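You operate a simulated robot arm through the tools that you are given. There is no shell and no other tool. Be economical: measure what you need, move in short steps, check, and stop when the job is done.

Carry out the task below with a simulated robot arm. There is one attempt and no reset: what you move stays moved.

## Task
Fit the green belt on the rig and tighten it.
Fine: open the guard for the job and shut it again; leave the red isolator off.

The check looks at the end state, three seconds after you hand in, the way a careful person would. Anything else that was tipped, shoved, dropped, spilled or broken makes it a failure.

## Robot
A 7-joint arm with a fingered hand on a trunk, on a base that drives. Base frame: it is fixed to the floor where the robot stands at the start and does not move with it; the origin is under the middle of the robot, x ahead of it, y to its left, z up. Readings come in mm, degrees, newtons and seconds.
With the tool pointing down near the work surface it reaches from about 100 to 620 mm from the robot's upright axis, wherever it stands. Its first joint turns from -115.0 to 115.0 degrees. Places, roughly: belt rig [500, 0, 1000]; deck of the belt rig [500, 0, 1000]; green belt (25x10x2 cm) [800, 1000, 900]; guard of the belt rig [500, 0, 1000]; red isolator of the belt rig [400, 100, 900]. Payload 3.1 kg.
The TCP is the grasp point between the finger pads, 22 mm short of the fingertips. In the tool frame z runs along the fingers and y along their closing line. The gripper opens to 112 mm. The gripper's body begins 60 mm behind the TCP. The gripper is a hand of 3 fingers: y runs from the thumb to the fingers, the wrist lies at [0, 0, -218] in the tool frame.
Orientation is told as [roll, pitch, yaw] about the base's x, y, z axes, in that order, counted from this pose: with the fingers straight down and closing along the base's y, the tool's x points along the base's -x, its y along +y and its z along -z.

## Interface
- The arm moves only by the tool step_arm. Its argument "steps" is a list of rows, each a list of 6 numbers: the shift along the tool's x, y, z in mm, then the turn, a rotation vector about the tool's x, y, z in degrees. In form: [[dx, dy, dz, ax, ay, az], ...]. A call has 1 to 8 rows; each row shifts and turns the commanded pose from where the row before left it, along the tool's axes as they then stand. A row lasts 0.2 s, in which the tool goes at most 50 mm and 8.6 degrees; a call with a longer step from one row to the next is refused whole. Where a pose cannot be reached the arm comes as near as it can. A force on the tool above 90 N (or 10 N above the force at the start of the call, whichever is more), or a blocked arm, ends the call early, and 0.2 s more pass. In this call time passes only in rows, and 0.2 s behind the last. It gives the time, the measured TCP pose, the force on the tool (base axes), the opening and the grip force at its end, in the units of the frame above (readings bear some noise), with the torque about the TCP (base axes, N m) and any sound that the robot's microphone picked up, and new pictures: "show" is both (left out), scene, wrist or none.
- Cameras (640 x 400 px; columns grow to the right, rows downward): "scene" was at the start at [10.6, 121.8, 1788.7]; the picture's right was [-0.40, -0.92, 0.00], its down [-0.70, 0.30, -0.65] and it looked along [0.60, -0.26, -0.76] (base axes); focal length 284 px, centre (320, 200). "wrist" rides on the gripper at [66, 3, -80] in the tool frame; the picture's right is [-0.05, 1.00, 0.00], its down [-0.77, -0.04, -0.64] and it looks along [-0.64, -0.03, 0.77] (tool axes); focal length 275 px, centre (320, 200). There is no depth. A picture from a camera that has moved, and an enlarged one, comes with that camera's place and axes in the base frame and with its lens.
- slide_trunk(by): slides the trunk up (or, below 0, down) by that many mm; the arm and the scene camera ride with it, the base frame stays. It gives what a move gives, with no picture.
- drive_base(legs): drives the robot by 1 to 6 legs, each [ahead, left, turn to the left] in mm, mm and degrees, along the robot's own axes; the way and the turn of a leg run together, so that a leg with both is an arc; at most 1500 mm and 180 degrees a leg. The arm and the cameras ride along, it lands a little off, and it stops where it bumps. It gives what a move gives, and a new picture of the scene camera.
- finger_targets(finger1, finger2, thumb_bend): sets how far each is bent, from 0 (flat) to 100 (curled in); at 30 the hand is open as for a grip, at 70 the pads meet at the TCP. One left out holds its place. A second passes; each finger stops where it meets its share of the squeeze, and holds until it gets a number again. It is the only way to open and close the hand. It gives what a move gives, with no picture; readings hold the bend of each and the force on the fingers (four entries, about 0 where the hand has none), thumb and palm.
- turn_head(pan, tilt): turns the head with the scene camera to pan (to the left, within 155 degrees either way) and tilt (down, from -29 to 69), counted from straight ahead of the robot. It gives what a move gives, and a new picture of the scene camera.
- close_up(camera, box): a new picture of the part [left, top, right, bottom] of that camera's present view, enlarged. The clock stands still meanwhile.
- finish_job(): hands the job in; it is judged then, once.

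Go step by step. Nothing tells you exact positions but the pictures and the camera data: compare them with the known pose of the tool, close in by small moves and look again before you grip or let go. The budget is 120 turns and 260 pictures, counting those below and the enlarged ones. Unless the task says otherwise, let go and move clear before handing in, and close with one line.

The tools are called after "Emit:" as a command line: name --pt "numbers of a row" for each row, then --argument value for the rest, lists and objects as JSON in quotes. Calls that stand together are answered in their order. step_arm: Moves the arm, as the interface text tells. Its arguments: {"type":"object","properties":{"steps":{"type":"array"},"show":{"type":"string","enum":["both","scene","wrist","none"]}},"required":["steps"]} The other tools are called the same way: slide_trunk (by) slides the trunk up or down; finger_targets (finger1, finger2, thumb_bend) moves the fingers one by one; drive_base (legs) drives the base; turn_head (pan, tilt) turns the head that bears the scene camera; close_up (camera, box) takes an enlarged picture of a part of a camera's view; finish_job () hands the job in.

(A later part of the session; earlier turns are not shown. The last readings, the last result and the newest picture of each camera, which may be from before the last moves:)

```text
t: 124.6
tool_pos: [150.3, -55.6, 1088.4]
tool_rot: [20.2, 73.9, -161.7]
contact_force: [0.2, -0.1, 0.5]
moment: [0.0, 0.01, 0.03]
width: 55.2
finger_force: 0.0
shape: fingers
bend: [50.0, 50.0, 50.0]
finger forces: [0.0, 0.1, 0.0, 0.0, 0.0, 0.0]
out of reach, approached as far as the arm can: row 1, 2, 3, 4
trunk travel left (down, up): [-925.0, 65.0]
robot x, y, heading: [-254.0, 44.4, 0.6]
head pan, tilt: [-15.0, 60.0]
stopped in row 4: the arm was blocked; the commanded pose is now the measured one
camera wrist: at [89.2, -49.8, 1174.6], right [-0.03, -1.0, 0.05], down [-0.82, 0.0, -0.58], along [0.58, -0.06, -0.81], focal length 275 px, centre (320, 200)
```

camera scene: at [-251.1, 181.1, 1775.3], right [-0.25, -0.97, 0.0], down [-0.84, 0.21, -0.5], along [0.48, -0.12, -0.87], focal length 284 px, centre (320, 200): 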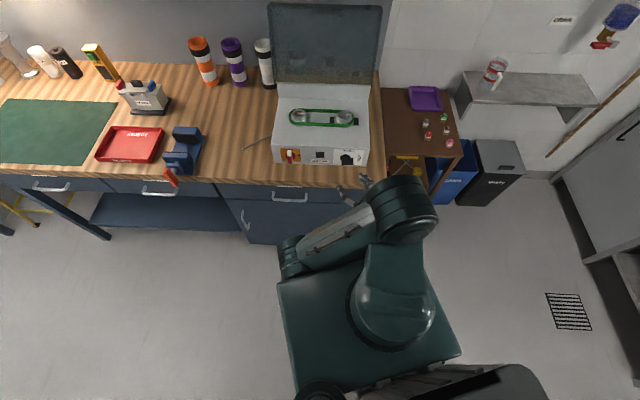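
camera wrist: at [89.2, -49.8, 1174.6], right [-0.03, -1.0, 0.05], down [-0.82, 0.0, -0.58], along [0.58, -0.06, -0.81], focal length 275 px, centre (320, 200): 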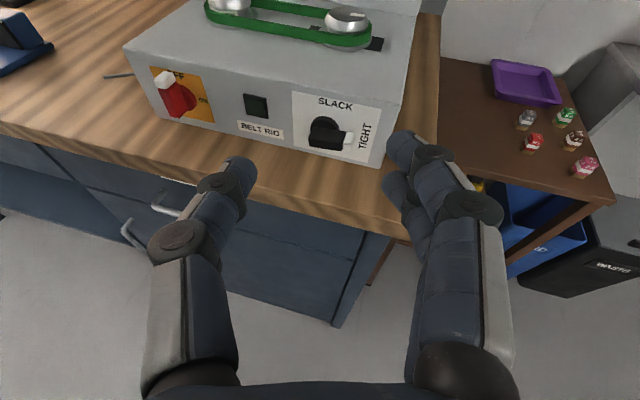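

Forward extension is limited in this folded configuration. I'll back the base 150 mm for free space and try moving the hand to the right, where the elbow can unfold.

Emit:
drive_base --legs '[[-150, 40, 0]]'

Emit:
step_arm --pt "0 15 0 0 0 0" --pt "0 15 0 0 0 0" --pt "0 15 0 0 0 0" --pt "0 15 0 0 0 0" --pt "0 15 0 0 0 0" --show "scene"

```text
t: 126.0
tool_pos: [-0.1, -16.8, 1088.6]
tool_rot: [20.0, 73.8, -161.9]
contact_force: [0.9, -0.3, -0.3]
moment: [0.02, 0.01, 0.04]
width: 55.5
finger_force: 0.2
shape: fingers
bend: [50.0, 50.0, 50.0]
finger forces: [0.0, 0.0, 0.0, 0.0, 0.1, 0.0]
trunk travel left (down, up): [-925.0, 65.0]
robot x, y, heading: [-403.4, 86.2, 0.6]
head pan, tilt: [-15.0, 60.0]
camera scene: at [-399.6, 219.4, 1775.3], right [-0.25, -0.97, 0.0], down [-0.84, 0.22, -0.5], along [0.48, -0.12, -0.87], focal length 284 px, centre (320, 200)
```

scene: 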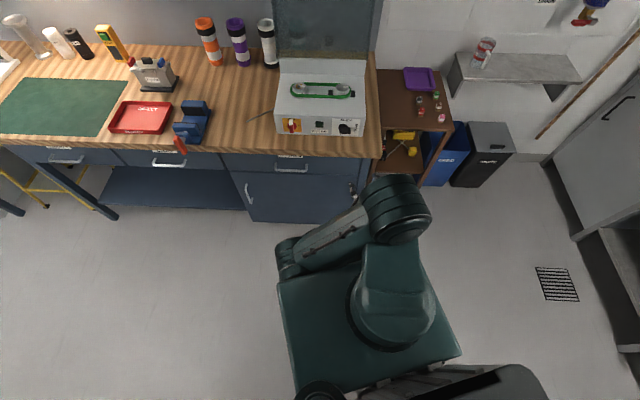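

```text
t: 126.4
tool_pos: [-14.8, -57.7, 1082.7]
tool_rot: [13.8, 73.3, -177.3]
contact_force: [-0.6, 0.0, -0.9]
moment: [-0.02, 0.02, -0.03]
width: 55.2
finger_force: 0.0
shape: fingers
bend: [50.0, 50.0, 50.0]
finger forces: [0.1, 0.1, 0.0, 0.1, 0.0, 0.1]
out of reach, approached as far as the arm can: row 1, 2
trunk travel left (down, up): [-925.0, 65.0]
robot x, y, heading: [-405.2, 84.7, 0.5]
head pan, tilt: [-15.0, 60.0]
stopped in row 2: the arm was blocked; the commanded pose is now the measured one
camera scene: at [-399.2, 218.6, 1775.4], right [-0.25, -0.97, 0.0], down [-0.84, 0.22, -0.5], along [0.48, -0.12, -0.87], focal length 284 px, centre (320, 200)
```

scene: 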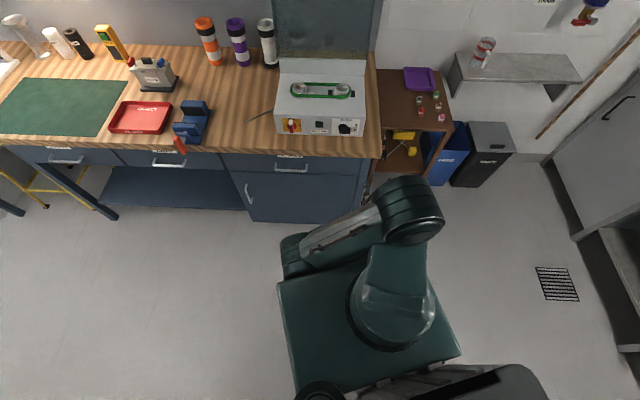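

The wrist is bent far back. I'll swing the hand left about its wrist so it lines up with the forearm and relieves the limit.

Emit:
step_arm --pt "0 -18 0 5 0 0" --pt "0 -18 0 5 0 0" --pt "0 -18 0 5 0 0" --pt "0 -18 0 5 0 0" --pt "0 -18 0 5 0 0" --pt "0 -18 0 5 0 0" --show "scene"

```text
t: 127.8
tool_pos: [-24.1, 50.2, 1080.5]
tool_rot: [-18.9, 73.4, 178.8]
contact_force: [1.2, -0.3, 0.1]
moment: [-0.04, 0.03, 0.01]
width: 55.0
finger_force: 0.0
shape: fingers
bend: [50.0, 50.0, 50.0]
finger forces: [0.0, 0.0, 0.0, 0.0, 0.0, 0.0]
out of reach, approached as far as the arm can: row 3
trunk travel left (down, up): [-925.0, 65.0]
robot x, y, heading: [-402.0, 83.8, 0.6]
head pan, tilt: [-15.0, 60.0]
camera scene: at [-400.2, 219.6, 1775.3], right [-0.25, -0.97, 0.0], down [-0.84, 0.22, -0.5], along [0.48, -0.13, -0.87], focal length 284 px, centre (320, 200)
```

scene: 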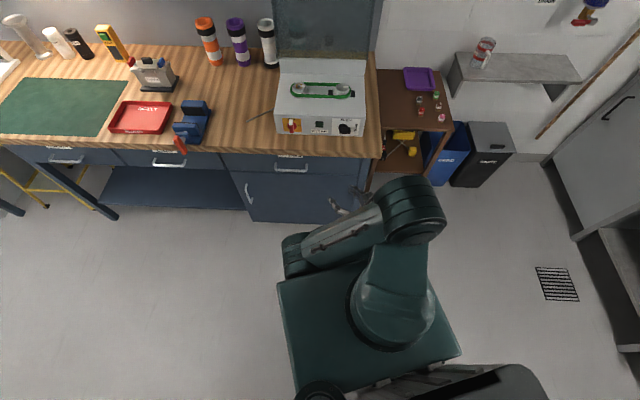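

That works cleanly. Continuing the swing.

Emit:
step_arm --pt "0 -24 0 7 0 0" --pt "0 -24 0 7 0 0" --pt "0 -24 0 7 0 0" --pt "0 -24 0 7 0 0" --pt "0 -24 0 7 0 0" --pt "0 -24 0 7 0 0" --pt "0 -24 0 7 0 0" --show "scene"

```text
t: 128.4
tool_pos: [-37.6, 36.2, 1075.3]
tool_rot: [-37.0, 72.9, 161.2]
contact_force: [-0.4, -0.2, 0.0]
moment: [0.03, 0.01, -0.01]
width: 55.5
finger_force: 0.0
shape: fingers
bend: [50.0, 50.0, 50.0]
finger forces: [0.1, 0.1, 0.1, 0.1, 0.0, 0.1]
out of reach, approached as far as the arm can: row 1, 2
trunk travel left (down, up): [-925.0, 65.0]
robot x, y, heading: [-403.0, 83.9, 0.5]
head pan, tilt: [-15.0, 60.0]
stopped in row 2: the arm was blocked; the commanded pose is now the measured one
camera scene: at [-400.8, 218.0, 1775.5], right [-0.25, -0.97, 0.0], down [-0.84, 0.22, -0.5], along [0.48, -0.12, -0.87], focal length 284 px, centre (320, 200)
```

scene: 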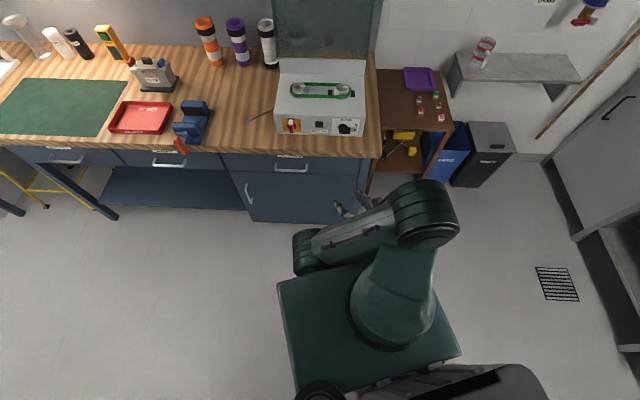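

The wrist end of the forearm seems to sit near my trunk plate. Trying small upward steps.

Emit:
step_arm --pt "10 0 0 0 0 0" --pt "10 0 0 0 0 0" --pt "10 0 0 0 0 0" --pt "10 0 0 0 0 0" --show "none"

```text
t: 129.4
tool_pos: [-41.0, 31.6, 1076.2]
tool_rot: [-54.9, 70.1, 139.2]
contact_force: [-0.4, 0.6, 0.0]
moment: [-0.01, 0.0, -0.03]
width: 55.1
finger_force: 0.1
shape: fingers
bend: [50.0, 50.0, 50.0]
finger forces: [0.0, 0.0, 0.1, 0.0, 0.0, 0.0]
out of reach, approached as far as the arm can: row 1, 2, 3, 4
trunk travel left (down, up): [-925.0, 65.0]
robot x, y, heading: [-401.3, 81.8, 0.4]
head pan, tilt: [-15.0, 60.0]
```

Computing the pose: my wrist is very close to the shoulder, so the arm is over-folded. I'll push forward along the tool axis in small steps.

Emit:
step_arm --pt "0 0 10 0 0 0" --pt "0 0 10 0 0 0" --pt "0 0 10 0 0 0" --show "none"

Emit:
step_arm --pt "-12 0 12 0 0 0" --pt "-12 0 12 0 0 0" --pt "-12 0 12 0 0 0" --show "both"

```text
t: 130.2
tool_pos: [-32.5, 44.9, 1078.3]
tool_rot: [-47.8, 72.3, 148.7]
contact_force: [0.2, 0.2, 0.5]
moment: [0.0, -0.01, 0.04]
width: 54.9
finger_force: 0.1
shape: fingers
bend: [50.0, 50.0, 50.0]
finger forces: [0.1, 0.0, 0.0, 0.1, 0.0, 0.0]
out of reach, approached as far as the arm can: row 1, 2, 3
trunk travel left (down, up): [-925.0, 65.0]
robot x, y, heading: [-402.9, 85.6, 0.7]
head pan, tilt: [-15.0, 60.0]
```

```text
t: 131.0
tool_pos: [-9.3, 51.3, 1048.9]
tool_rot: [-37.8, 72.8, 156.2]
contact_force: [0.0, 0.2, -0.2]
moment: [0.01, 0.02, 0.01]
width: 55.2
finger_force: 0.0
shape: fingers
bend: [50.0, 50.0, 50.0]
finger forces: [0.1, 0.0, 0.0, 0.0, 0.0, 0.0]
trunk travel left (down, up): [-925.0, 65.0]
robot x, y, heading: [-404.3, 84.5, 0.6]
head pan, tilt: [-15.0, 60.0]
camera scene: at [-400.2, 219.6, 1775.3], right [-0.25, -0.97, 0.0], down [-0.84, 0.22, -0.5], along [0.48, -0.12, -0.87], focal length 284 px, centre (320, 200)
camera wrist: at [-66.3, 18.8, 1129.8], right [0.2, -0.95, -0.22], down [-0.81, -0.04, -0.58], along [0.55, 0.3, -0.78], focal length 275 px, centre (320, 200)
```

scene: 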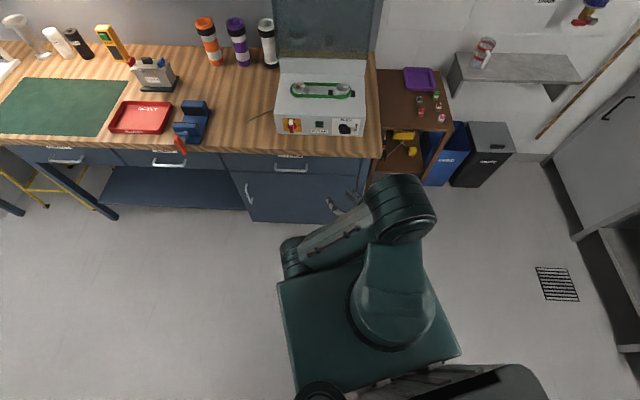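
wrist: 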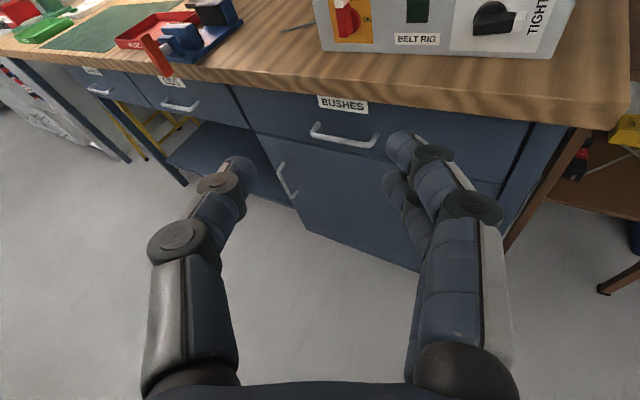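

Moving forward-and-down is unrestricted. I'll extend that way, staying short of the bench, to unfold the elbow.

Emit:
step_arm --pt "-8 0 15 0 0 0" --pt "-8 0 15 0 0 0" --pt "-8 0 15 0 0 0" --pt "-8 0 15 0 0 0" --pt "-8 0 15 0 0 0" --pt "-8 0 15 0 0 0" --show "scene"

```text
t: 131.6
tool_pos: [1.6, 31.0, 1027.9]
tool_rot: [-36.8, 72.9, 149.4]
contact_force: [-0.8, -0.9, -0.3]
moment: [0.04, 0.01, -0.01]
width: 55.1
finger_force: 0.1
shape: fingers
bend: [50.0, 50.0, 50.0]
finger forces: [0.0, 0.0, 0.0, 0.1, 0.0, 0.0]
out of reach, approached as far as the arm can: row 1, 2
trunk travel left (down, up): [-925.0, 65.0]
robot x, y, heading: [-404.9, 84.6, 0.5]
head pan, tilt: [-15.0, 60.0]
stopped in row 2: the arm was blocked; the commanded pose is now the measured one
camera scene: at [-400.1, 220.0, 1775.3], right [-0.25, -0.97, 0.0], down [-0.84, 0.22, -0.5], along [0.48, -0.13, -0.87], focal length 284 px, centre (320, 200)
```

scene: 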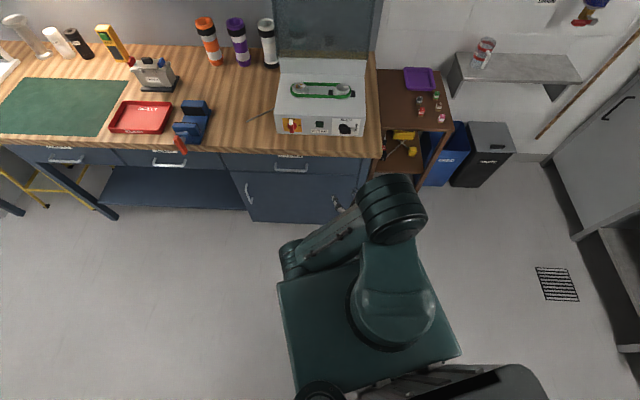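

The forearm actually runs to the right under the upper arm, so I should swing the hand to the right to straighten the wrist.

Emit:
step_arm --pt "0 18 0 -5 0 0" --pt "0 18 0 -5 0 0" --pt "0 18 0 -5 0 0" --pt "0 18 0 -5 0 0" --pt "0 18 0 -5 0 0" --pt "0 18 0 -5 0 0" --show "none"

Emit:
step_arm --pt "0 18 0 -5 0 0" --pt "0 18 0 -5 0 0" --pt "0 18 0 -5 0 0" --pt "0 18 0 -5 0 0" --pt "0 18 0 -5 0 0" --pt "0 18 0 -5 0 0" --show "scene"

```text
t: 133.0
tool_pos: [-21.0, -91.5, 1015.0]
tool_rot: [-6.5, 73.2, 145.9]
contact_force: [0.0, -0.2, 0.0]
moment: [0.02, -0.02, 0.0]
width: 55.1
finger_force: 0.0
shape: fingers
bend: [50.0, 50.0, 50.0]
finger forces: [0.0, 0.1, 0.1, 0.0, 0.0, 0.0]
trunk travel left (down, up): [-925.0, 65.0]
robot x, y, heading: [-402.1, 79.2, 0.4]
head pan, tilt: [-15.0, 60.0]
```

```text
t: 134.6
tool_pos: [-104.3, -176.4, 1014.9]
tool_rot: [22.1, 72.7, 141.1]
contact_force: [-0.3, 0.1, -0.1]
moment: [-0.01, 0.0, 0.02]
width: 55.0
finger_force: 0.0
shape: fingers
bend: [50.0, 50.0, 50.0]
finger forces: [0.0, 0.1, 0.1, 0.0, 0.1, 0.0]
trunk travel left (down, up): [-925.0, 65.0]
robot x, y, heading: [-406.7, 83.4, 0.6]
head pan, tilt: [-15.0, 60.0]
stopped in row 6: the arm was blocked; the commanded pose is now the measured one
camera scene: at [-400.3, 219.5, 1775.3], right [-0.25, -0.97, 0.0], down [-0.84, 0.22, -0.5], along [0.48, -0.12, -0.87], focal length 284 px, centre (320, 200)
```

scene: 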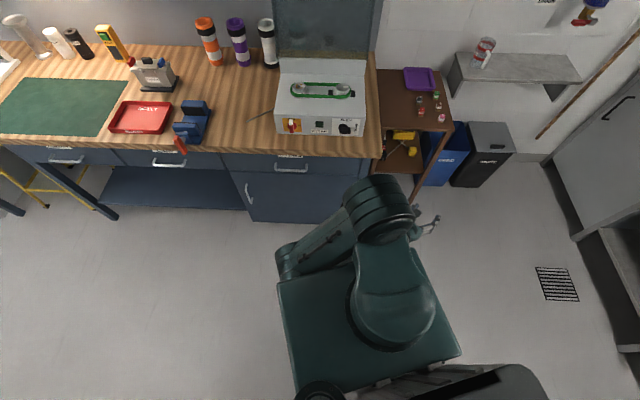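

The hand now points right and moved freely. Extending it outward in that direction to unfold the elbow.

Emit:
step_arm --pt "0 0 20 0 0 0" --pt "0 0 20 0 0 0" --pt "0 0 25 0 0 0" --pt "0 0 25 0 0 0" --pt "0 0 25 0 0 0" --pt "0 0 25 0 0 0" --show "scene"

```text
t: 135.1
tool_pos: [-174.9, -219.3, 1005.2]
tool_rot: [20.7, 72.2, 121.7]
contact_force: [1.2, -0.4, 0.0]
moment: [0.0, -0.01, -0.01]
width: 55.0
finger_force: 0.0
shape: fingers
bend: [50.0, 50.0, 50.0]
finger forces: [0.1, 0.0, 0.0, 0.0, 0.0, 0.0]
trunk travel left (down, up): [-925.0, 65.0]
robot x, y, heading: [-408.8, 84.9, 0.5]
head pan, tilt: [-15.0, 60.0]
stopped in row 2: the arm was blocked; the commanded pose is now the measured one
camera scene: at [-400.9, 217.7, 1775.5], right [-0.25, -0.97, 0.0], down [-0.84, 0.22, -0.5], along [0.48, -0.12, -0.87], focal length 284 px, centre (320, 200)
```

scene: 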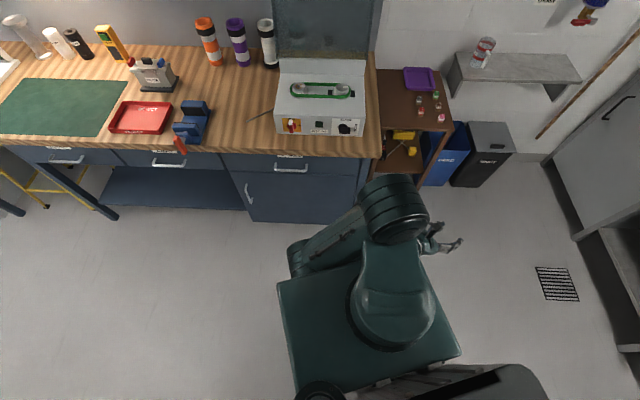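

The elbow is over-flexed with the wrist tucked under the shoulder; downward motion opens it. I'll lower the hand at the side, then retrace the way in.

Emit:
step_arm --pt "-14 -1.6 4.3 0 0 0" --pt "-14 -1.6 4.3 0 0 0" --pt "-14 -1.6 4.3 0 0 0" --pt "-14 -1.6 4.3 0 0 0" --pt "-14 -1.6 4.3 0 0 0" --pt "-14 -1.6 4.3 0 0 0" --pt "-14 -1.6 4.3 0 0 0" --pt "-14 -1.6 4.3 0 0 0" --show "scene"

```text
t: 136.9
tool_pos: [-175.8, -218.9, 885.9]
tool_rot: [20.8, 72.1, 121.7]
contact_force: [-0.7, 0.1, 0.1]
moment: [-0.02, 0.02, 0.01]
width: 55.2
finger_force: 0.0
shape: fingers
bend: [50.0, 50.0, 50.0]
finger forces: [0.0, 0.1, 0.0, 0.0, 0.0, 0.0]
trunk travel left (down, up): [-925.0, 65.0]
robot x, y, heading: [-405.6, 87.0, 0.6]
head pan, tilt: [-15.0, 60.0]
camera scene: at [-400.4, 218.8, 1775.4], right [-0.25, -0.97, 0.0], down [-0.84, 0.22, -0.5], along [0.48, -0.12, -0.87], focal length 284 px, centre (320, 200)
```

scene: 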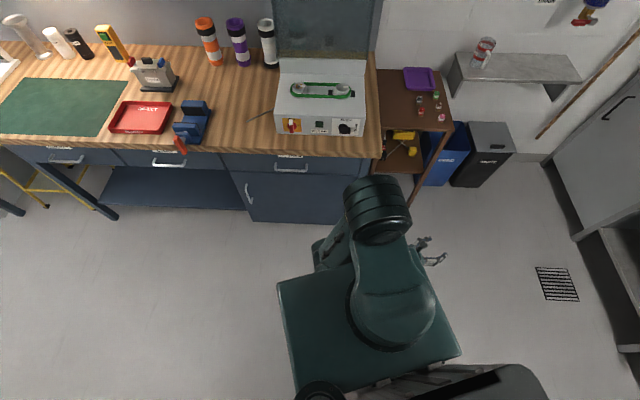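

Free motion. I'll go lower, then forward.

Emit:
step_arm --pt "-19 -2.2 5.7 0 0 0" --pt "-19 -2.2 5.7 0 0 0" --pt "-19 -2.2 5.7 0 0 0" --pt "-19 -2.2 5.7 0 0 0" --pt "-19 -2.2 5.7 0 0 0" --pt "-19 -2.2 5.7 0 0 0" --show "none"

Emit:
step_arm --pt "2.4 -14.6 2.5 0 0 0" --pt "2.4 -14.6 2.5 0 0 0" --pt "2.4 -14.6 2.5 0 0 0" --pt "2.4 -14.6 2.5 0 0 0" --pt "2.4 -14.6 2.5 0 0 0" --pt "2.4 -14.6 2.5 0 0 0" --pt "2.4 -14.6 2.5 0 0 0" --pt "2.4 -14.6 2.5 0 0 0" --show "scene"

```text
t: 137.8
tool_pos: [-180.5, -193.7, 851.9]
tool_rot: [24.0, 73.5, 124.0]
contact_force: [-0.1, 0.7, 0.3]
moment: [0.04, 0.04, -0.02]
width: 55.0
finger_force: 0.1
shape: fingers
bend: [50.0, 50.0, 50.0]
finger forces: [0.0, 0.0, 0.0, 0.0, 0.1, 0.0]
out of reach, approached as far as the arm can: row 2, 3, 4
trunk travel left (down, up): [-925.0, 65.0]
robot x, y, heading: [-402.2, 81.3, 0.5]
head pan, tilt: [-15.0, 60.0]
stopped in row 4: the arm was blocked; the commanded pose is now the measured one
```

```text
t: 139.6
tool_pos: [-170.3, -184.3, 867.7]
tool_rot: [22.1, 72.7, 121.9]
contact_force: [0.1, -0.2, 0.4]
moment: [0.01, -0.01, 0.02]
width: 55.0
finger_force: 0.0
shape: fingers
bend: [50.0, 50.0, 50.0]
finger forces: [0.0, 0.0, 0.0, 0.0, 0.0, 0.0]
out of reach, approached as far as the arm can: row 1, 2, 3, 4, 5, 6, 7, 8
trunk travel left (down, up): [-925.0, 65.0]
robot x, y, heading: [-401.5, 86.5, 0.5]
head pan, tilt: [-15.0, 60.0]
camera scene: at [-400.3, 219.6, 1775.3], right [-0.25, -0.97, 0.0], down [-0.84, 0.22, -0.5], along [0.48, -0.12, -0.87], focal length 284 px, centre (320, 200)
```

scene: 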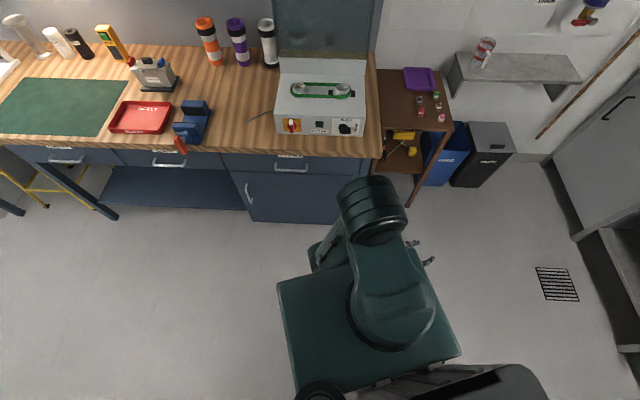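

Retracing: the earlier intermediate pose had my wrist near where it is now with the hand pointing forward, rolled partly to the right. Swinging left with roll to match it.

Emit:
step_arm --pt "0 -18 0 5 0 2" --pt "0 -18 0 5 0 2" --pt "0 -18 0 5 0 2" --pt "0 -18 0 5 0 2" --pt "0 -18 0 5 0 2" --pt "0 -18 0 5 0 2" --pt "0 -18 0 5 0 2" --show "none"

Emit:
step_arm --pt "0 -18 0 5 0 2" --pt "0 -18 0 5 0 2" --pt "0 -18 0 5 0 2" --pt "0 -18 0 5 0 2" --pt "0 -18 0 5 0 2" --pt "0 -18 0 5 0 2" --show "scene"

```text
t: 141.2
tool_pos: [-57.0, -131.4, 874.5]
tool_rot: [-52.3, 68.8, 80.7]
contact_force: [0.3, 0.9, 0.2]
moment: [-0.01, -0.02, -0.04]
width: 55.1
finger_force: 0.0
shape: fingers
bend: [50.0, 50.0, 50.0]
finger forces: [0.0, 0.0, 0.0, 0.0, 0.0, 0.1]
trunk travel left (down, up): [-925.0, 65.0]
robot x, y, heading: [-402.6, 87.4, 0.5]
head pan, tilt: [-15.0, 60.0]
```

```text
t: 142.6
tool_pos: [-1.6, -58.4, 918.8]
tool_rot: [-90.1, 57.6, 72.1]
contact_force: [0.6, 0.2, 0.1]
moment: [0.0, 0.02, -0.03]
width: 55.2
finger_force: 0.1
shape: fingers
bend: [50.0, 50.0, 50.0]
finger forces: [0.1, 0.1, 0.1, 0.0, 0.0, 0.0]
trunk travel left (down, up): [-925.0, 65.0]
robot x, y, heading: [-401.9, 81.7, 0.4]
head pan, tilt: [-15.0, 60.0]
camera scene: at [-400.5, 219.5, 1775.3], right [-0.25, -0.97, 0.0], down [-0.84, 0.22, -0.5], along [0.48, -0.12, -0.87], focal length 284 px, centre (320, 200)
```

scene: 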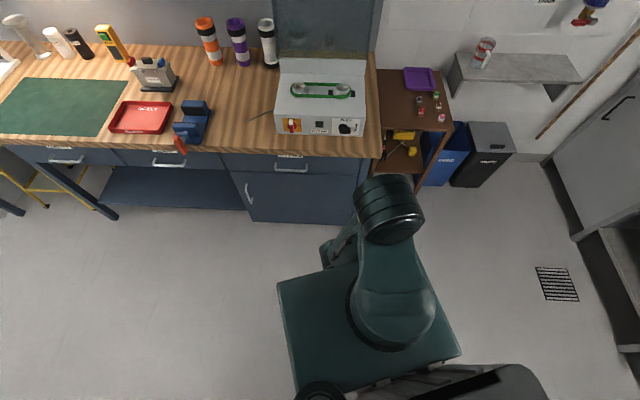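

Moving freely again. Now forward along the tool with further roll toward the earlier knob-side pose.

Emit:
step_arm --pt "0 0 12 0 0 5" --pt "0 0 12 0 0 5" --pt "0 0 12 0 0 5" --pt "0 0 12 0 0 5" --pt "0 0 12 0 0 5" --pt "0 0 12 0 0 5" --show "none"

Emit:
step_arm --pt "0 0 14 0 0 5" --pt "0 0 14 0 0 5" --pt "0 0 14 0 0 5" --pt "0 0 14 0 0 5" --pt "0 0 14 0 0 5" --pt "0 0 14 0 0 3" --show "scene"

```text
t: 143.0
tool_pos: [-39.9, -129.4, 917.6]
tool_rot: [-89.5, 51.4, 51.6]
contact_force: [0.1, 0.0, -0.1]
moment: [0.01, -0.01, -0.01]
width: 55.1
finger_force: 0.1
shape: fingers
bend: [50.0, 50.0, 50.0]
finger forces: [0.0, 0.1, 0.1, 0.1, 0.0, 0.1]
out of reach, approached as far as the arm can: row 2
trunk travel left (down, up): [-925.0, 65.0]
robot x, y, heading: [-399.7, 83.5, 0.5]
head pan, tilt: [-15.0, 60.0]
stopped in row 2: the arm was blocked; the commanded pose is now the measured one
```

```text
t: 143.5
tool_pos: [-102.7, -183.7, 914.8]
tool_rot: [-88.8, 45.1, 31.0]
contact_force: [-0.3, 0.4, 0.3]
moment: [0.0, -0.03, 0.02]
width: 55.0
finger_force: 0.0
shape: fingers
bend: [50.0, 50.0, 50.0]
finger forces: [0.0, 0.0, 0.1, 0.0, 0.0, 0.0]
out of reach, approached as far as the arm can: row 2
trunk travel left (down, up): [-925.0, 65.0]
robot x, y, heading: [-406.3, 85.9, 0.2]
head pan, tilt: [-15.0, 60.0]
stopped in row 2: the arm was blocked; the commanded pose is now the measured one
camera scene: at [-401.0, 218.1, 1775.4], right [-0.25, -0.97, 0.0], down [-0.84, 0.22, -0.5], along [0.48, -0.12, -0.87], focal length 284 px, centre (320, 200)
```

scene: 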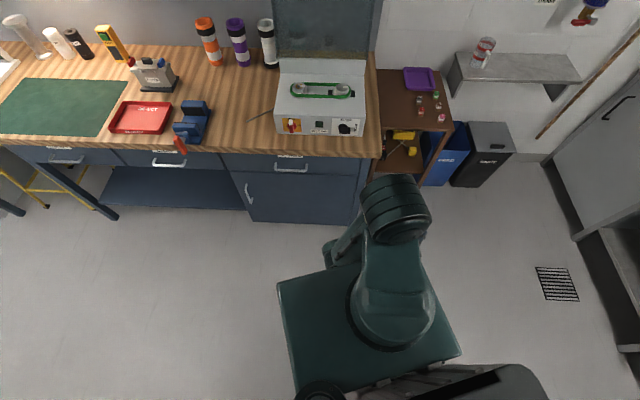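

Translation triggers large joint swings, but pure rotations are free. Since it was the roll that changed the elbow posture, I'll roll the hand back fully and see whether the elbow swivels back.

Emit:
step_arm --pt "0 0 0 0 0 -8.5" --pt "0 0 0 0 0 -8.5" --pt "0 0 0 0 0 -8.5" --pt "0 0 0 0 0 -8.5" --pt "0 0 0 0 0 -8.5" --pt "0 0 0 0 0 -8.5" --pt "0 0 0 0 0 -8.5" --pt "0 0 0 0 0 -8.5" --show "none"

Emit:
step_arm --pt "0 0 0 0 0 -8.5" --pt "0 0 0 0 0 -8.5" --pt "0 0 0 0 0 -8.5" --pt "0 0 0 0 0 -8.5" --pt "0 0 0 0 0 -8.5" --pt "0 0 0 0 0 -8.5" --pt "0 0 0 0 0 -8.5" --pt "0 0 0 0 0 -8.5" --show "none"

Emit:
step_arm --pt "0 0 15 0 0 0" --pt "0 0 15 0 0 0" --pt "0 0 15 0 0 0" --pt "0 0 15 0 0 0" --show "scene"

```text
t: 145.3
tool_pos: [-101.2, -181.6, 915.0]
tool_rot: [87.9, 66.6, -151.5]
contact_force: [0.1, -0.4, 0.0]
moment: [-0.04, 0.03, 0.02]
width: 55.3
finger_force: 0.1
shape: fingers
bend: [50.0, 50.0, 50.0]
finger forces: [0.0, 0.0, 0.1, 0.1, 0.0, 0.0]
trunk travel left (down, up): [-925.0, 65.0]
robot x, y, heading: [-405.2, 82.3, 0.7]
head pan, tilt: [-15.0, 60.0]
```

```text
t: 147.1
tool_pos: [-100.3, -183.4, 915.2]
tool_rot: [89.1, -1.3, -149.5]
contact_force: [-0.5, 0.0, 0.4]
moment: [0.0, 0.02, 0.04]
width: 55.0
finger_force: 0.1
shape: fingers
bend: [50.0, 50.0, 50.0]
finger forces: [0.0, 0.0, 0.0, 0.1, 0.0, 0.0]
trunk travel left (down, up): [-925.0, 65.0]
robot x, y, heading: [-400.7, 83.1, 0.6]
head pan, tilt: [-15.0, 60.0]
```

```text
t: 147.6
tool_pos: [-173.5, -216.4, 912.0]
tool_rot: [88.3, -0.8, -168.8]
contact_force: [-0.2, 0.2, -0.3]
moment: [0.0, 0.0, 0.02]
width: 55.0
finger_force: 0.0
shape: fingers
bend: [50.0, 50.0, 50.0]
finger forces: [0.1, 0.1, 0.1, 0.1, 0.1, 0.0]
out of reach, approached as far as the arm can: row 2
trunk travel left (down, up): [-925.0, 65.0]
robot x, y, heading: [-404.5, 82.0, 0.4]
head pan, tilt: [-15.0, 60.0]
stopped in row 2: the arm was blocked; the commanded pose is now the measured one
camera scene: at [-400.9, 218.5, 1775.4], right [-0.25, -0.97, 0.0], down [-0.84, 0.22, -0.5], along [0.48, -0.12, -0.87], focal length 284 px, centre (320, 200)
```

scene: 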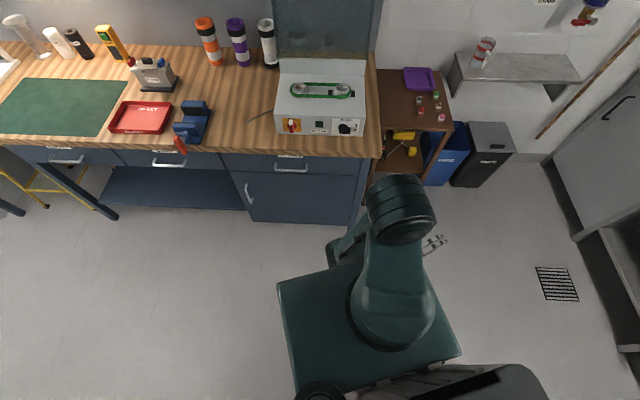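

Roll restored. I'll probe which directions are free from here: up, then world-forward.

Emit:
step_arm --pt "0 12 0 0 0 0" --pt "0 12 0 0 0 0" --pt "0 12 0 0 0 0" --show "none"

Emit:
step_arm --pt "12 0 0 0 0 0" --pt "12 0 0 0 0 0" --pt "12 0 0 0 0 0" --show "none"

Emit:
step_arm --pt "0 0 -12 0 0 0" --pt "0 0 -12 0 0 0" --pt "0 0 -12 0 0 0" --show "none"

```text
t: 148.4
tool_pos: [-174.0, -215.6, 947.7]
tool_rot: [88.2, -0.9, -168.7]
contact_force: [-0.7, 0.8, 0.4]
moment: [-0.01, -0.02, -0.02]
width: 55.0
finger_force: 0.0
shape: fingers
bend: [50.0, 50.0, 50.0]
finger forces: [0.0, 0.1, 0.0, 0.0, 0.0, 0.0]
trunk travel left (down, up): [-925.0, 65.0]
robot x, y, heading: [-403.1, 83.5, 0.6]
head pan, tilt: [-15.0, 60.0]
```

```text
t: 149.2
tool_pos: [-158.3, -211.0, 948.3]
tool_rot: [88.1, -0.9, -168.7]
contact_force: [-0.7, -0.5, 0.5]
moment: [0.0, 0.0, 0.02]
width: 55.2
finger_force: 0.1
shape: fingers
bend: [50.0, 50.0, 50.0]
finger forces: [0.0, 0.0, 0.0, 0.1, 0.1, 0.0]
out of reach, approached as far as the arm can: row 2, 3
trunk travel left (down, up): [-925.0, 65.0]
robot x, y, heading: [-400.6, 81.8, 0.5]
head pan, tilt: [-15.0, 60.0]
```

```text
t: 150.0
tool_pos: [-163.6, -177.1, 952.0]
tool_rot: [88.2, -0.9, -168.8]
contact_force: [0.1, 1.0, 0.0]
moment: [0.01, 0.01, 0.0]
width: 54.8
finger_force: 0.0
shape: fingers
bend: [50.0, 50.0, 50.0]
finger forces: [0.0, 0.1, 0.1, 0.0, 0.0, 0.1]
trunk travel left (down, up): [-925.0, 65.0]
robot x, y, heading: [-405.1, 83.5, 0.4]
head pan, tilt: [-15.0, 60.0]
```

Up and leftward retraction are free. I'll take the wrist around on the left side: retract left, then try forward there.

Emit:
step_arm --pt "0 0 -25 0 0 0" --pt "0 0 -25 0 0 0" --pt "0 0 -25 0 0 0" --pt "0 0 -25 0 0 0" --pt "0 0 -25 0 0 0" --pt "0 0 -25 0 0 0" --pt "0 0 -25 0 0 0" --show "none"

Emit:
step_arm --pt "15 0 0 0 0 0" --pt "15 0 0 0 0 0" --pt "15 0 0 0 0 0" --pt "15 0 0 0 0 0" --pt "15 0 0 0 0 0" --pt "15 0 0 0 0 0" --show "scene"

```text
t: 151.6
tool_pos: [-196.2, 0.2, 956.6]
tool_rot: [88.2, -0.9, -168.8]
contact_force: [0.4, 0.2, 0.5]
moment: [0.02, 0.01, 0.01]
width: 54.9
finger_force: 0.1
shape: fingers
bend: [50.0, 50.0, 50.0]
finger forces: [0.1, 0.0, 0.1, 0.1, 0.0, 0.0]
trunk travel left (down, up): [-925.0, 65.0]
robot x, y, heading: [-402.3, 83.4, 0.3]
head pan, tilt: [-15.0, 60.0]
```

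```text
t: 153.0
tool_pos: [-110.0, 14.9, 954.8]
tool_rot: [88.2, -1.0, -168.7]
contact_force: [-0.3, 0.1, -0.5]
moment: [0.0, -0.03, 0.03]
width: 55.1
finger_force: 0.0
shape: fingers
bend: [50.0, 50.0, 50.0]
finger forces: [0.1, 0.1, 0.0, 0.1, 0.1, 0.0]
trunk travel left (down, up): [-925.0, 65.0]
robot x, y, heading: [-406.1, 86.5, 0.3]
head pan, tilt: [-15.0, 60.0]
camera scene: at [-399.8, 219.7, 1775.3], right [-0.25, -0.97, 0.0], down [-0.84, 0.22, -0.5], along [0.48, -0.12, -0.87], focal length 284 px, centre (320, 200)
```

scene: 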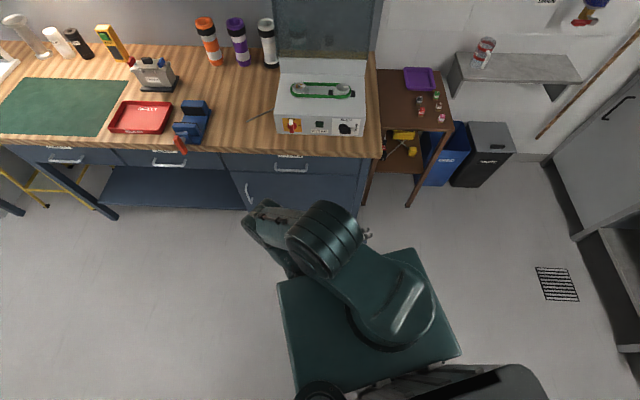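

Free motion now. Continuing forward, then up, on the left side.

Emit:
step_arm --pt "20 0 0 0 0 0" --pt "20 0 0 0 0 0" --pt "20 0 0 0 0 0" --pt "20 0 0 0 0 0" --pt "20 0 0 0 0 0" --pt "20 0 0 0 0 0" --pt "20 0 0 0 0 0" --show "none"

Emit:
step_arm --pt "0 25 0 0 0 0" --pt "0 25 0 0 0 0" --pt "0 25 0 0 0 0" --pt "0 25 0 0 0 0" --pt "0 25 0 0 0 0" --pt "0 25 0 0 0 0" --show "scene"

```text
t: 154.6
tool_pos: [28.0, 41.6, 952.9]
tool_rot: [88.2, -1.0, -168.8]
contact_force: [-0.5, -0.1, 0.7]
moment: [0.01, -0.01, 0.0]
width: 55.5
finger_force: 0.0
shape: fingers
bend: [50.0, 50.0, 50.0]
finger forces: [0.0, 0.1, 0.0, 0.0, 0.1, 0.0]
trunk travel left (down, up): [-925.0, 65.0]
robot x, y, heading: [-404.1, 83.1, 0.5]
head pan, tilt: [-15.0, 60.0]
```

```text
t: 156.0
tool_pos: [32.1, 38.9, 1103.6]
tool_rot: [88.2, -0.9, -168.8]
contact_force: [0.3, -0.7, 0.1]
moment: [-0.05, -0.03, 0.01]
width: 54.9
finger_force: 0.0
shape: fingers
bend: [50.0, 50.0, 50.0]
finger forces: [0.1, 0.0, 0.0, 0.0, 0.0, 0.1]
trunk travel left (down, up): [-925.0, 65.0]
robot x, y, heading: [-407.6, 84.0, 0.6]
head pan, tilt: [-15.0, 60.0]
camera scene: at [-400.7, 219.8, 1775.3], right [-0.25, -0.97, 0.0], down [-0.84, 0.22, -0.5], along [0.48, -0.12, -0.87], focal length 284 px, centre (320, 200)
```

scene: 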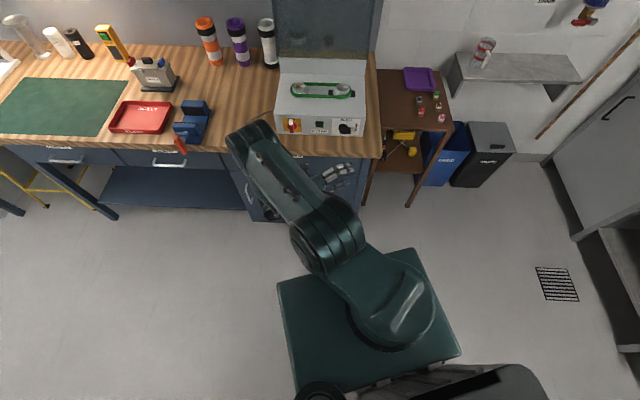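

Unfolded at last. Now turn the hand from pointing right to pointing down, with the wrist rising above it.

Emit:
step_arm --pt "0 8 0 8.2 0 0" --pt "0 8 0 8.2 0 0" --pt "0 8 0 8.2 0 0" --pt "0 8 0 8.2 0 0" --pt "0 8 0 8.2 0 0" --show "none"

Emit:
step_arm --pt "0 0 0 8.2 0 0" --pt "0 0 0 8.2 0 0" --pt "0 0 0 8.2 0 0" --pt "0 0 0 8.2 0 0" --pt "0 0 0 8.2 0 0" --pt "0 0 0 8.2 0 0" --show "scene"

```text
t: 157.2
tool_pos: [33.8, 24.4, 1139.7]
tool_rot: [47.0, -0.9, -168.7]
contact_force: [0.2, -0.7, -0.7]
moment: [0.04, -0.03, -0.02]
width: 55.0
finger_force: 0.0
shape: fingers
bend: [50.0, 50.0, 50.0]
finger forces: [0.0, 0.0, 0.0, 0.1, 0.0, 0.1]
trunk travel left (down, up): [-925.0, 65.0]
robot x, y, heading: [-402.6, 83.5, 0.7]
head pan, tilt: [-15.0, 60.0]
```

```text
t: 158.6
tool_pos: [33.6, 26.6, 1140.2]
tool_rot: [6.3, -0.9, -168.7]
contact_force: [-0.1, -0.8, -0.7]
moment: [-0.03, -0.01, 0.01]
width: 55.3
finger_force: 0.0
shape: fingers
bend: [50.0, 50.0, 50.0]
finger forces: [0.0, 0.0, 0.1, 0.0, 0.0, 0.0]
out of reach, approached as far as the arm can: row 6
trunk travel left (down, up): [-925.0, 65.0]
robot x, y, heading: [-402.1, 83.7, 0.3]
head pan, tilt: [-15.0, 60.0]
camera scene: at [-400.3, 221.6, 1775.2], right [-0.25, -0.97, 0.0], down [-0.84, 0.22, -0.5], along [0.48, -0.13, -0.87], focal length 284 px, centre (320, 200)
```

scene: 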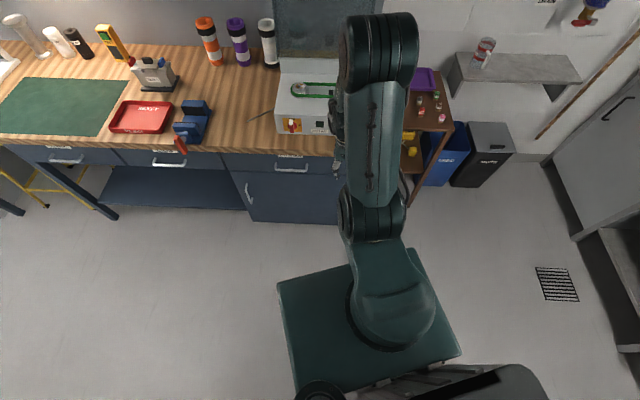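

The arm is back in its normal elbow-up posture. Rotating yaw to -106.5° and rising.

Emit:
step_arm --pt "10 0 -10 0 0 -7.8" --pt "10 0 -10 0 0 -7.8" --pt "0 0 -10 0 0 -7.8" --pt "0 0 -10 0 0 -7.8" --pt "0 0 -10 0 0 -7.8" --pt "0 0 -10 0 0 -7.8" --pt "0 0 -10 0 0 -7.8" --pt "0 0 -10 0 0 -7.6" --show "none"

Emit:
step_arm --pt "0 0 -40 3 0 0" --pt "0 0 -40 3 0 0" --pt "0 0 -40 0 0 0" --pt "0 0 -30 0 0 0" --show "scene"

```text
t: 160.4
tool_pos: [-13.8, 40.5, 1198.6]
tool_rot: [6.2, -6.7, -120.0]
contact_force: [0.3, 0.1, -0.3]
moment: [-0.01, -0.01, -0.01]
width: 55.2
finger_force: 0.1
shape: fingers
bend: [50.0, 50.0, 50.0]
finger forces: [0.1, 0.0, 0.0, 0.0, 0.1, 0.0]
out of reach, approached as far as the arm can: row 1, 2, 3, 4, 5, 6, 7, 8
trunk travel left (down, up): [-925.0, 65.0]
robot x, y, heading: [-403.3, 80.5, 0.5]
head pan, tilt: [-15.0, 60.0]
```

```text
t: 161.4
tool_pos: [-12.4, 39.0, 1234.2]
tool_rot: [6.9, -8.9, -120.0]
contact_force: [0.9, 0.1, 0.1]
moment: [0.0, 0.0, 0.07]
width: 55.0
finger_force: 0.1
shape: fingers
bend: [50.0, 50.0, 50.0]
finger forces: [0.1, 0.0, 0.1, 0.0, 0.0, 0.1]
out of reach, approached as far as the arm can: row 1, 2, 3, 4
trunk travel left (down, up): [-925.0, 65.0]
robot x, y, heading: [-400.6, 86.9, 0.6]
head pan, tilt: [-15.0, 60.0]
camera scene: at [-400.4, 218.9, 1775.4], right [-0.25, -0.97, 0.0], down [-0.84, 0.22, -0.5], along [0.48, -0.12, -0.87], focal length 284 px, centre (320, 200)
```

scene: 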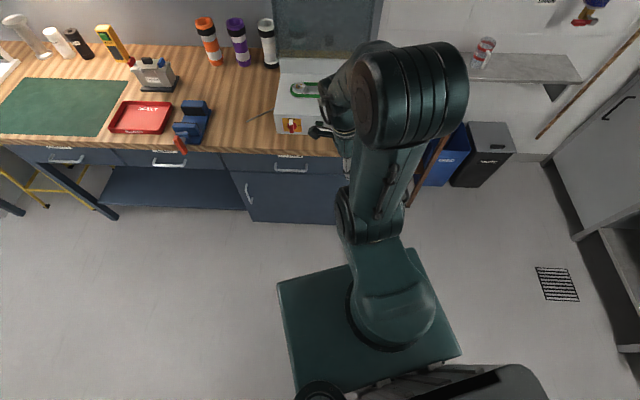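

The wrist roll seems to be at the other end of its range. I'll use the mirrored yaw (+73.5°, fingers on the lid side) by rotating the other way, then level.

Emit:
step_arm --pt "0 0 0 0 0 8.3" --pt "0 0 0 0 0 8.3" --pt "0 0 0 0 0 8.3" --pt "0 0 0 0 0 8.3" --pt "0 0 0 0 0 8.3" --pt "0 0 0 0 0 8.3" --pt "0 0 0 0 0 8.3" --pt "0 0 0 0 0 8.3" --show "none"

Emit:
step_arm --pt "0 0 0 0 0 8.3" --pt "0 0 0 0 0 8.3" --pt "0 0 0 0 0 8.3" --pt "0 0 0 0 0 8.3" --pt "0 0 0 0 0 8.3" --pt "0 0 0 0 0 8.3" --pt "0 0 0 0 0 8.3" --pt "0 0 0 0 0 8.3" --show "none"

Emit:
step_arm --pt "0 0 0 0 0 8.3" --pt "0 0 0 0 0 8.3" --pt "0 0 0 0 0 8.3" --pt "0 0 0 0 0 8.3" --show "wrist"

```text
t: 163.2
tool_pos: [-25.9, 35.4, 1229.8]
tool_rot: [11.0, 2.3, 176.9]
contact_force: [0.0, -0.4, -0.3]
moment: [0.0, -0.01, -0.04]
width: 55.1
finger_force: 0.1
shape: fingers
bend: [50.0, 50.0, 50.0]
finger forces: [0.0, 0.1, 0.0, 0.0, 0.0, 0.0]
out of reach, approached as far as the arm can: row 1
trunk travel left (down, up): [-925.0, 65.0]
robot x, y, heading: [-405.2, 86.2, 0.6]
head pan, tilt: [-15.0, 60.0]
```

```text
t: 165.0
tool_pos: [-26.7, 35.3, 1231.8]
tool_rot: [2.2, 11.0, 110.5]
contact_force: [-0.6, -0.4, -0.1]
moment: [0.01, 0.0, 0.04]
width: 55.2
finger_force: 0.1
shape: fingers
bend: [50.0, 50.0, 50.0]
finger forces: [0.1, 0.1, 0.1, 0.0, 0.1, 0.1]
trunk travel left (down, up): [-925.0, 65.0]
robot x, y, heading: [-406.1, 85.7, 0.8]
head pan, tilt: [-15.0, 60.0]
```

```text
t: 166.0
tool_pos: [-27.8, 35.1, 1231.5]
tool_rot: [-4.1, 10.5, 76.7]
contact_force: [-0.4, 0.0, -0.1]
moment: [-0.02, 0.0, 0.01]
width: 55.0
finger_force: 0.0
shape: fingers
bend: [50.0, 50.0, 50.0]
finger forces: [0.1, 0.1, 0.0, 0.0, 0.0, 0.0]
trunk travel left (down, up): [-925.0, 65.0]
robot x, y, heading: [-403.5, 85.0, 0.4]
head pan, tilt: [-15.0, 60.0]
camera wrist: at [-47.3, -13.4, 1321.8], right [-0.96, 0.26, -0.08], down [0.19, 0.85, 0.49], along [0.2, 0.45, -0.87], focal length 275 px, centre (320, 200)
```

wrist: 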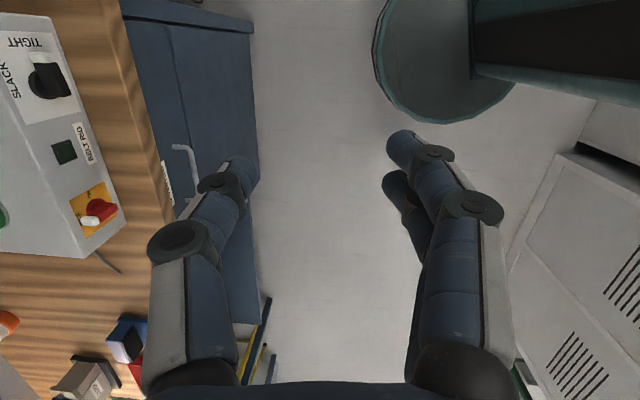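

Levelling, raising the trunk, and driving back to the bench position used for the lid.

Emit:
step_arm --pt "0 0 -20 -2.3 -5.2 1.6" --pt "0 0 -20 -2.3 -5.2 1.6" --pt "0 0 -25 0 0 0" --pt "0 0 -25 0 0 0" --show "none"

Emit:
slide_trunk --by 65

Emit:
drive_base --legs '[[420, -95, -0.4], [35, -10, 0]]'

Emit:
close_up --camera "wrist" --box '[0, 0, 640, 400]'

```text
t: 167.0
tool_pos: [-32.7, 36.0, 1241.8]
tool_rot: [-4.4, 10.9, 76.9]
contact_force: [0.4, -0.6, 0.6]
moment: [0.04, 0.01, -0.02]
width: 55.1
finger_force: 0.1
shape: fingers
bend: [50.0, 50.0, 50.0]
finger forces: [0.0, 0.0, 0.1, 0.1, 0.0, 0.1]
out of reach, approached as far as the arm can: row 1, 2, 3, 4
trunk travel left (down, up): [-925.0, 65.0]
robot x, y, heading: [-402.9, 82.8, 0.7]
head pan, tilt: [-15.0, 60.0]
```

```text
t: 168.1
tool_pos: [-31.9, 37.0, 1307.6]
tool_rot: [-4.5, 11.0, 76.8]
contact_force: [0.7, -0.6, 0.4]
moment: [-0.01, 0.01, 0.02]
width: 55.0
finger_force: 0.0
shape: fingers
bend: [50.0, 50.0, 50.0]
finger forces: [0.0, 0.0, 0.0, 0.0, 0.0, 0.0]
trunk travel left (down, up): [-990.0, 0.0]
robot x, y, heading: [-401.3, 81.3, 0.7]
head pan, tilt: [-15.0, 60.0]
```

```text
t: 171.1
tool_pos: [408.5, -67.3, 1309.3]
tool_rot: [-4.7, 11.0, 76.3]
contact_force: [-0.4, 0.1, 0.0]
moment: [-0.01, -0.02, 0.02]
width: 55.1
finger_force: 0.2
shape: fingers
bend: [50.0, 50.0, 50.0]
finger forces: [0.0, 0.1, 0.0, 0.1, 0.0, 0.0]
trunk travel left (down, up): [-990.0, 0.0]
robot x, y, heading: [48.5, -18.1, 0.3]
head pan, tilt: [-15.0, 60.0]
camera scene: at [39.5, 118.6, 1840.1], right [-0.25, -0.97, 0.0], down [-0.84, 0.22, -0.5], along [0.49, -0.13, -0.86], focal length 284 px, centre (320, 200)
```

scene: 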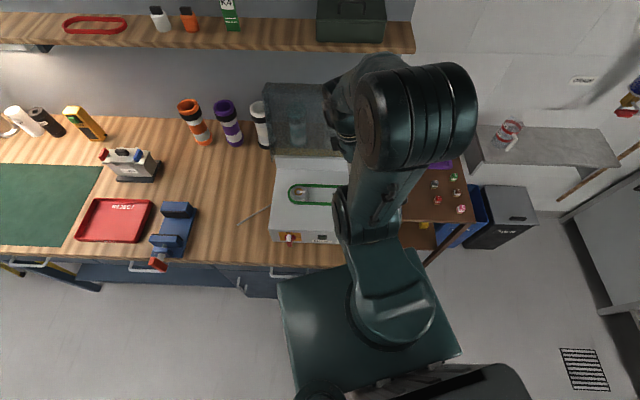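

```text
1.00 times, centred on (320, 200) of wrist
camera zoom: at [388.8, -113.9, 1400.6], right [-0.96, 0.26, -0.09], down [0.19, 0.86, 0.48], along [0.2, 0.44, -0.87], focal length 275 px, centre (320, 200)
```

zoom: 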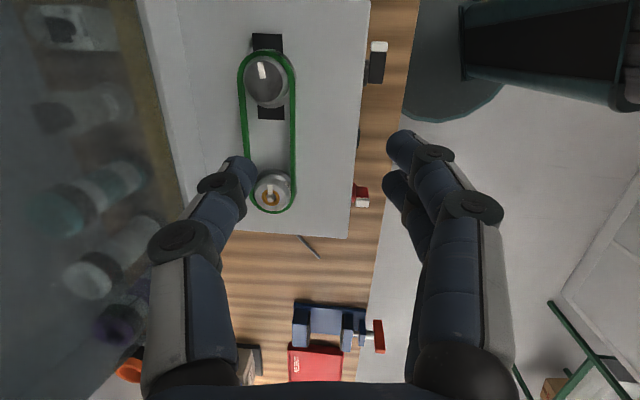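

The belt is well seated and taut. Moving forward and up while levelling.

Emit:
step_arm --pt "0 -20 -8 -0.8 -1.8 0.5" --pt "0 -20 -8 -0.8 -1.8 0.5" --pt "0 -20 -8 -0.8 -1.8 0.5" --pt "0 -20 -8 -0.8 -1.8 0.5" --pt "0 -20 -8 -0.8 -1.8 0.5" --pt "0 -10 -15 -0.8 -1.8 0.5" --pt "0 0 -20 0 0 0" --show "wrist"

```text
t: 172.7
tool_pos: [418.4, -73.7, 1323.1]
tool_rot: [-4.5, 12.0, 76.1]
contact_force: [0.0, 0.6, -0.2]
moment: [-0.04, -0.01, -0.01]
width: 55.1
finger_force: 0.0
shape: fingers
bend: [50.0, 50.0, 50.0]
finger forces: [0.1, 0.0, 0.0, 0.0, 0.1, 0.0]
out of reach, approached as far as the arm can: row 1, 2, 3, 4, 5, 6, 7
trunk travel left (down, up): [-990.0, 0.0]
robot x, y, heading: [46.2, -16.6, 0.2]
head pan, tilt: [-15.0, 60.0]
camera wrist: at [399.6, -119.8, 1415.8], right [-0.96, 0.27, -0.09], down [0.2, 0.86, 0.46], along [0.2, 0.43, -0.88], focal length 275 px, centre (320, 200)
```

wrist: 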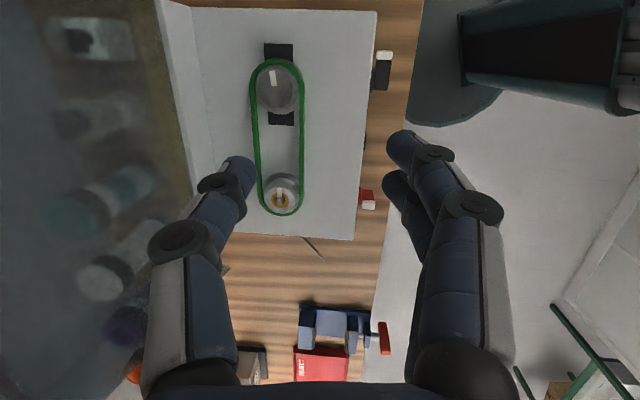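

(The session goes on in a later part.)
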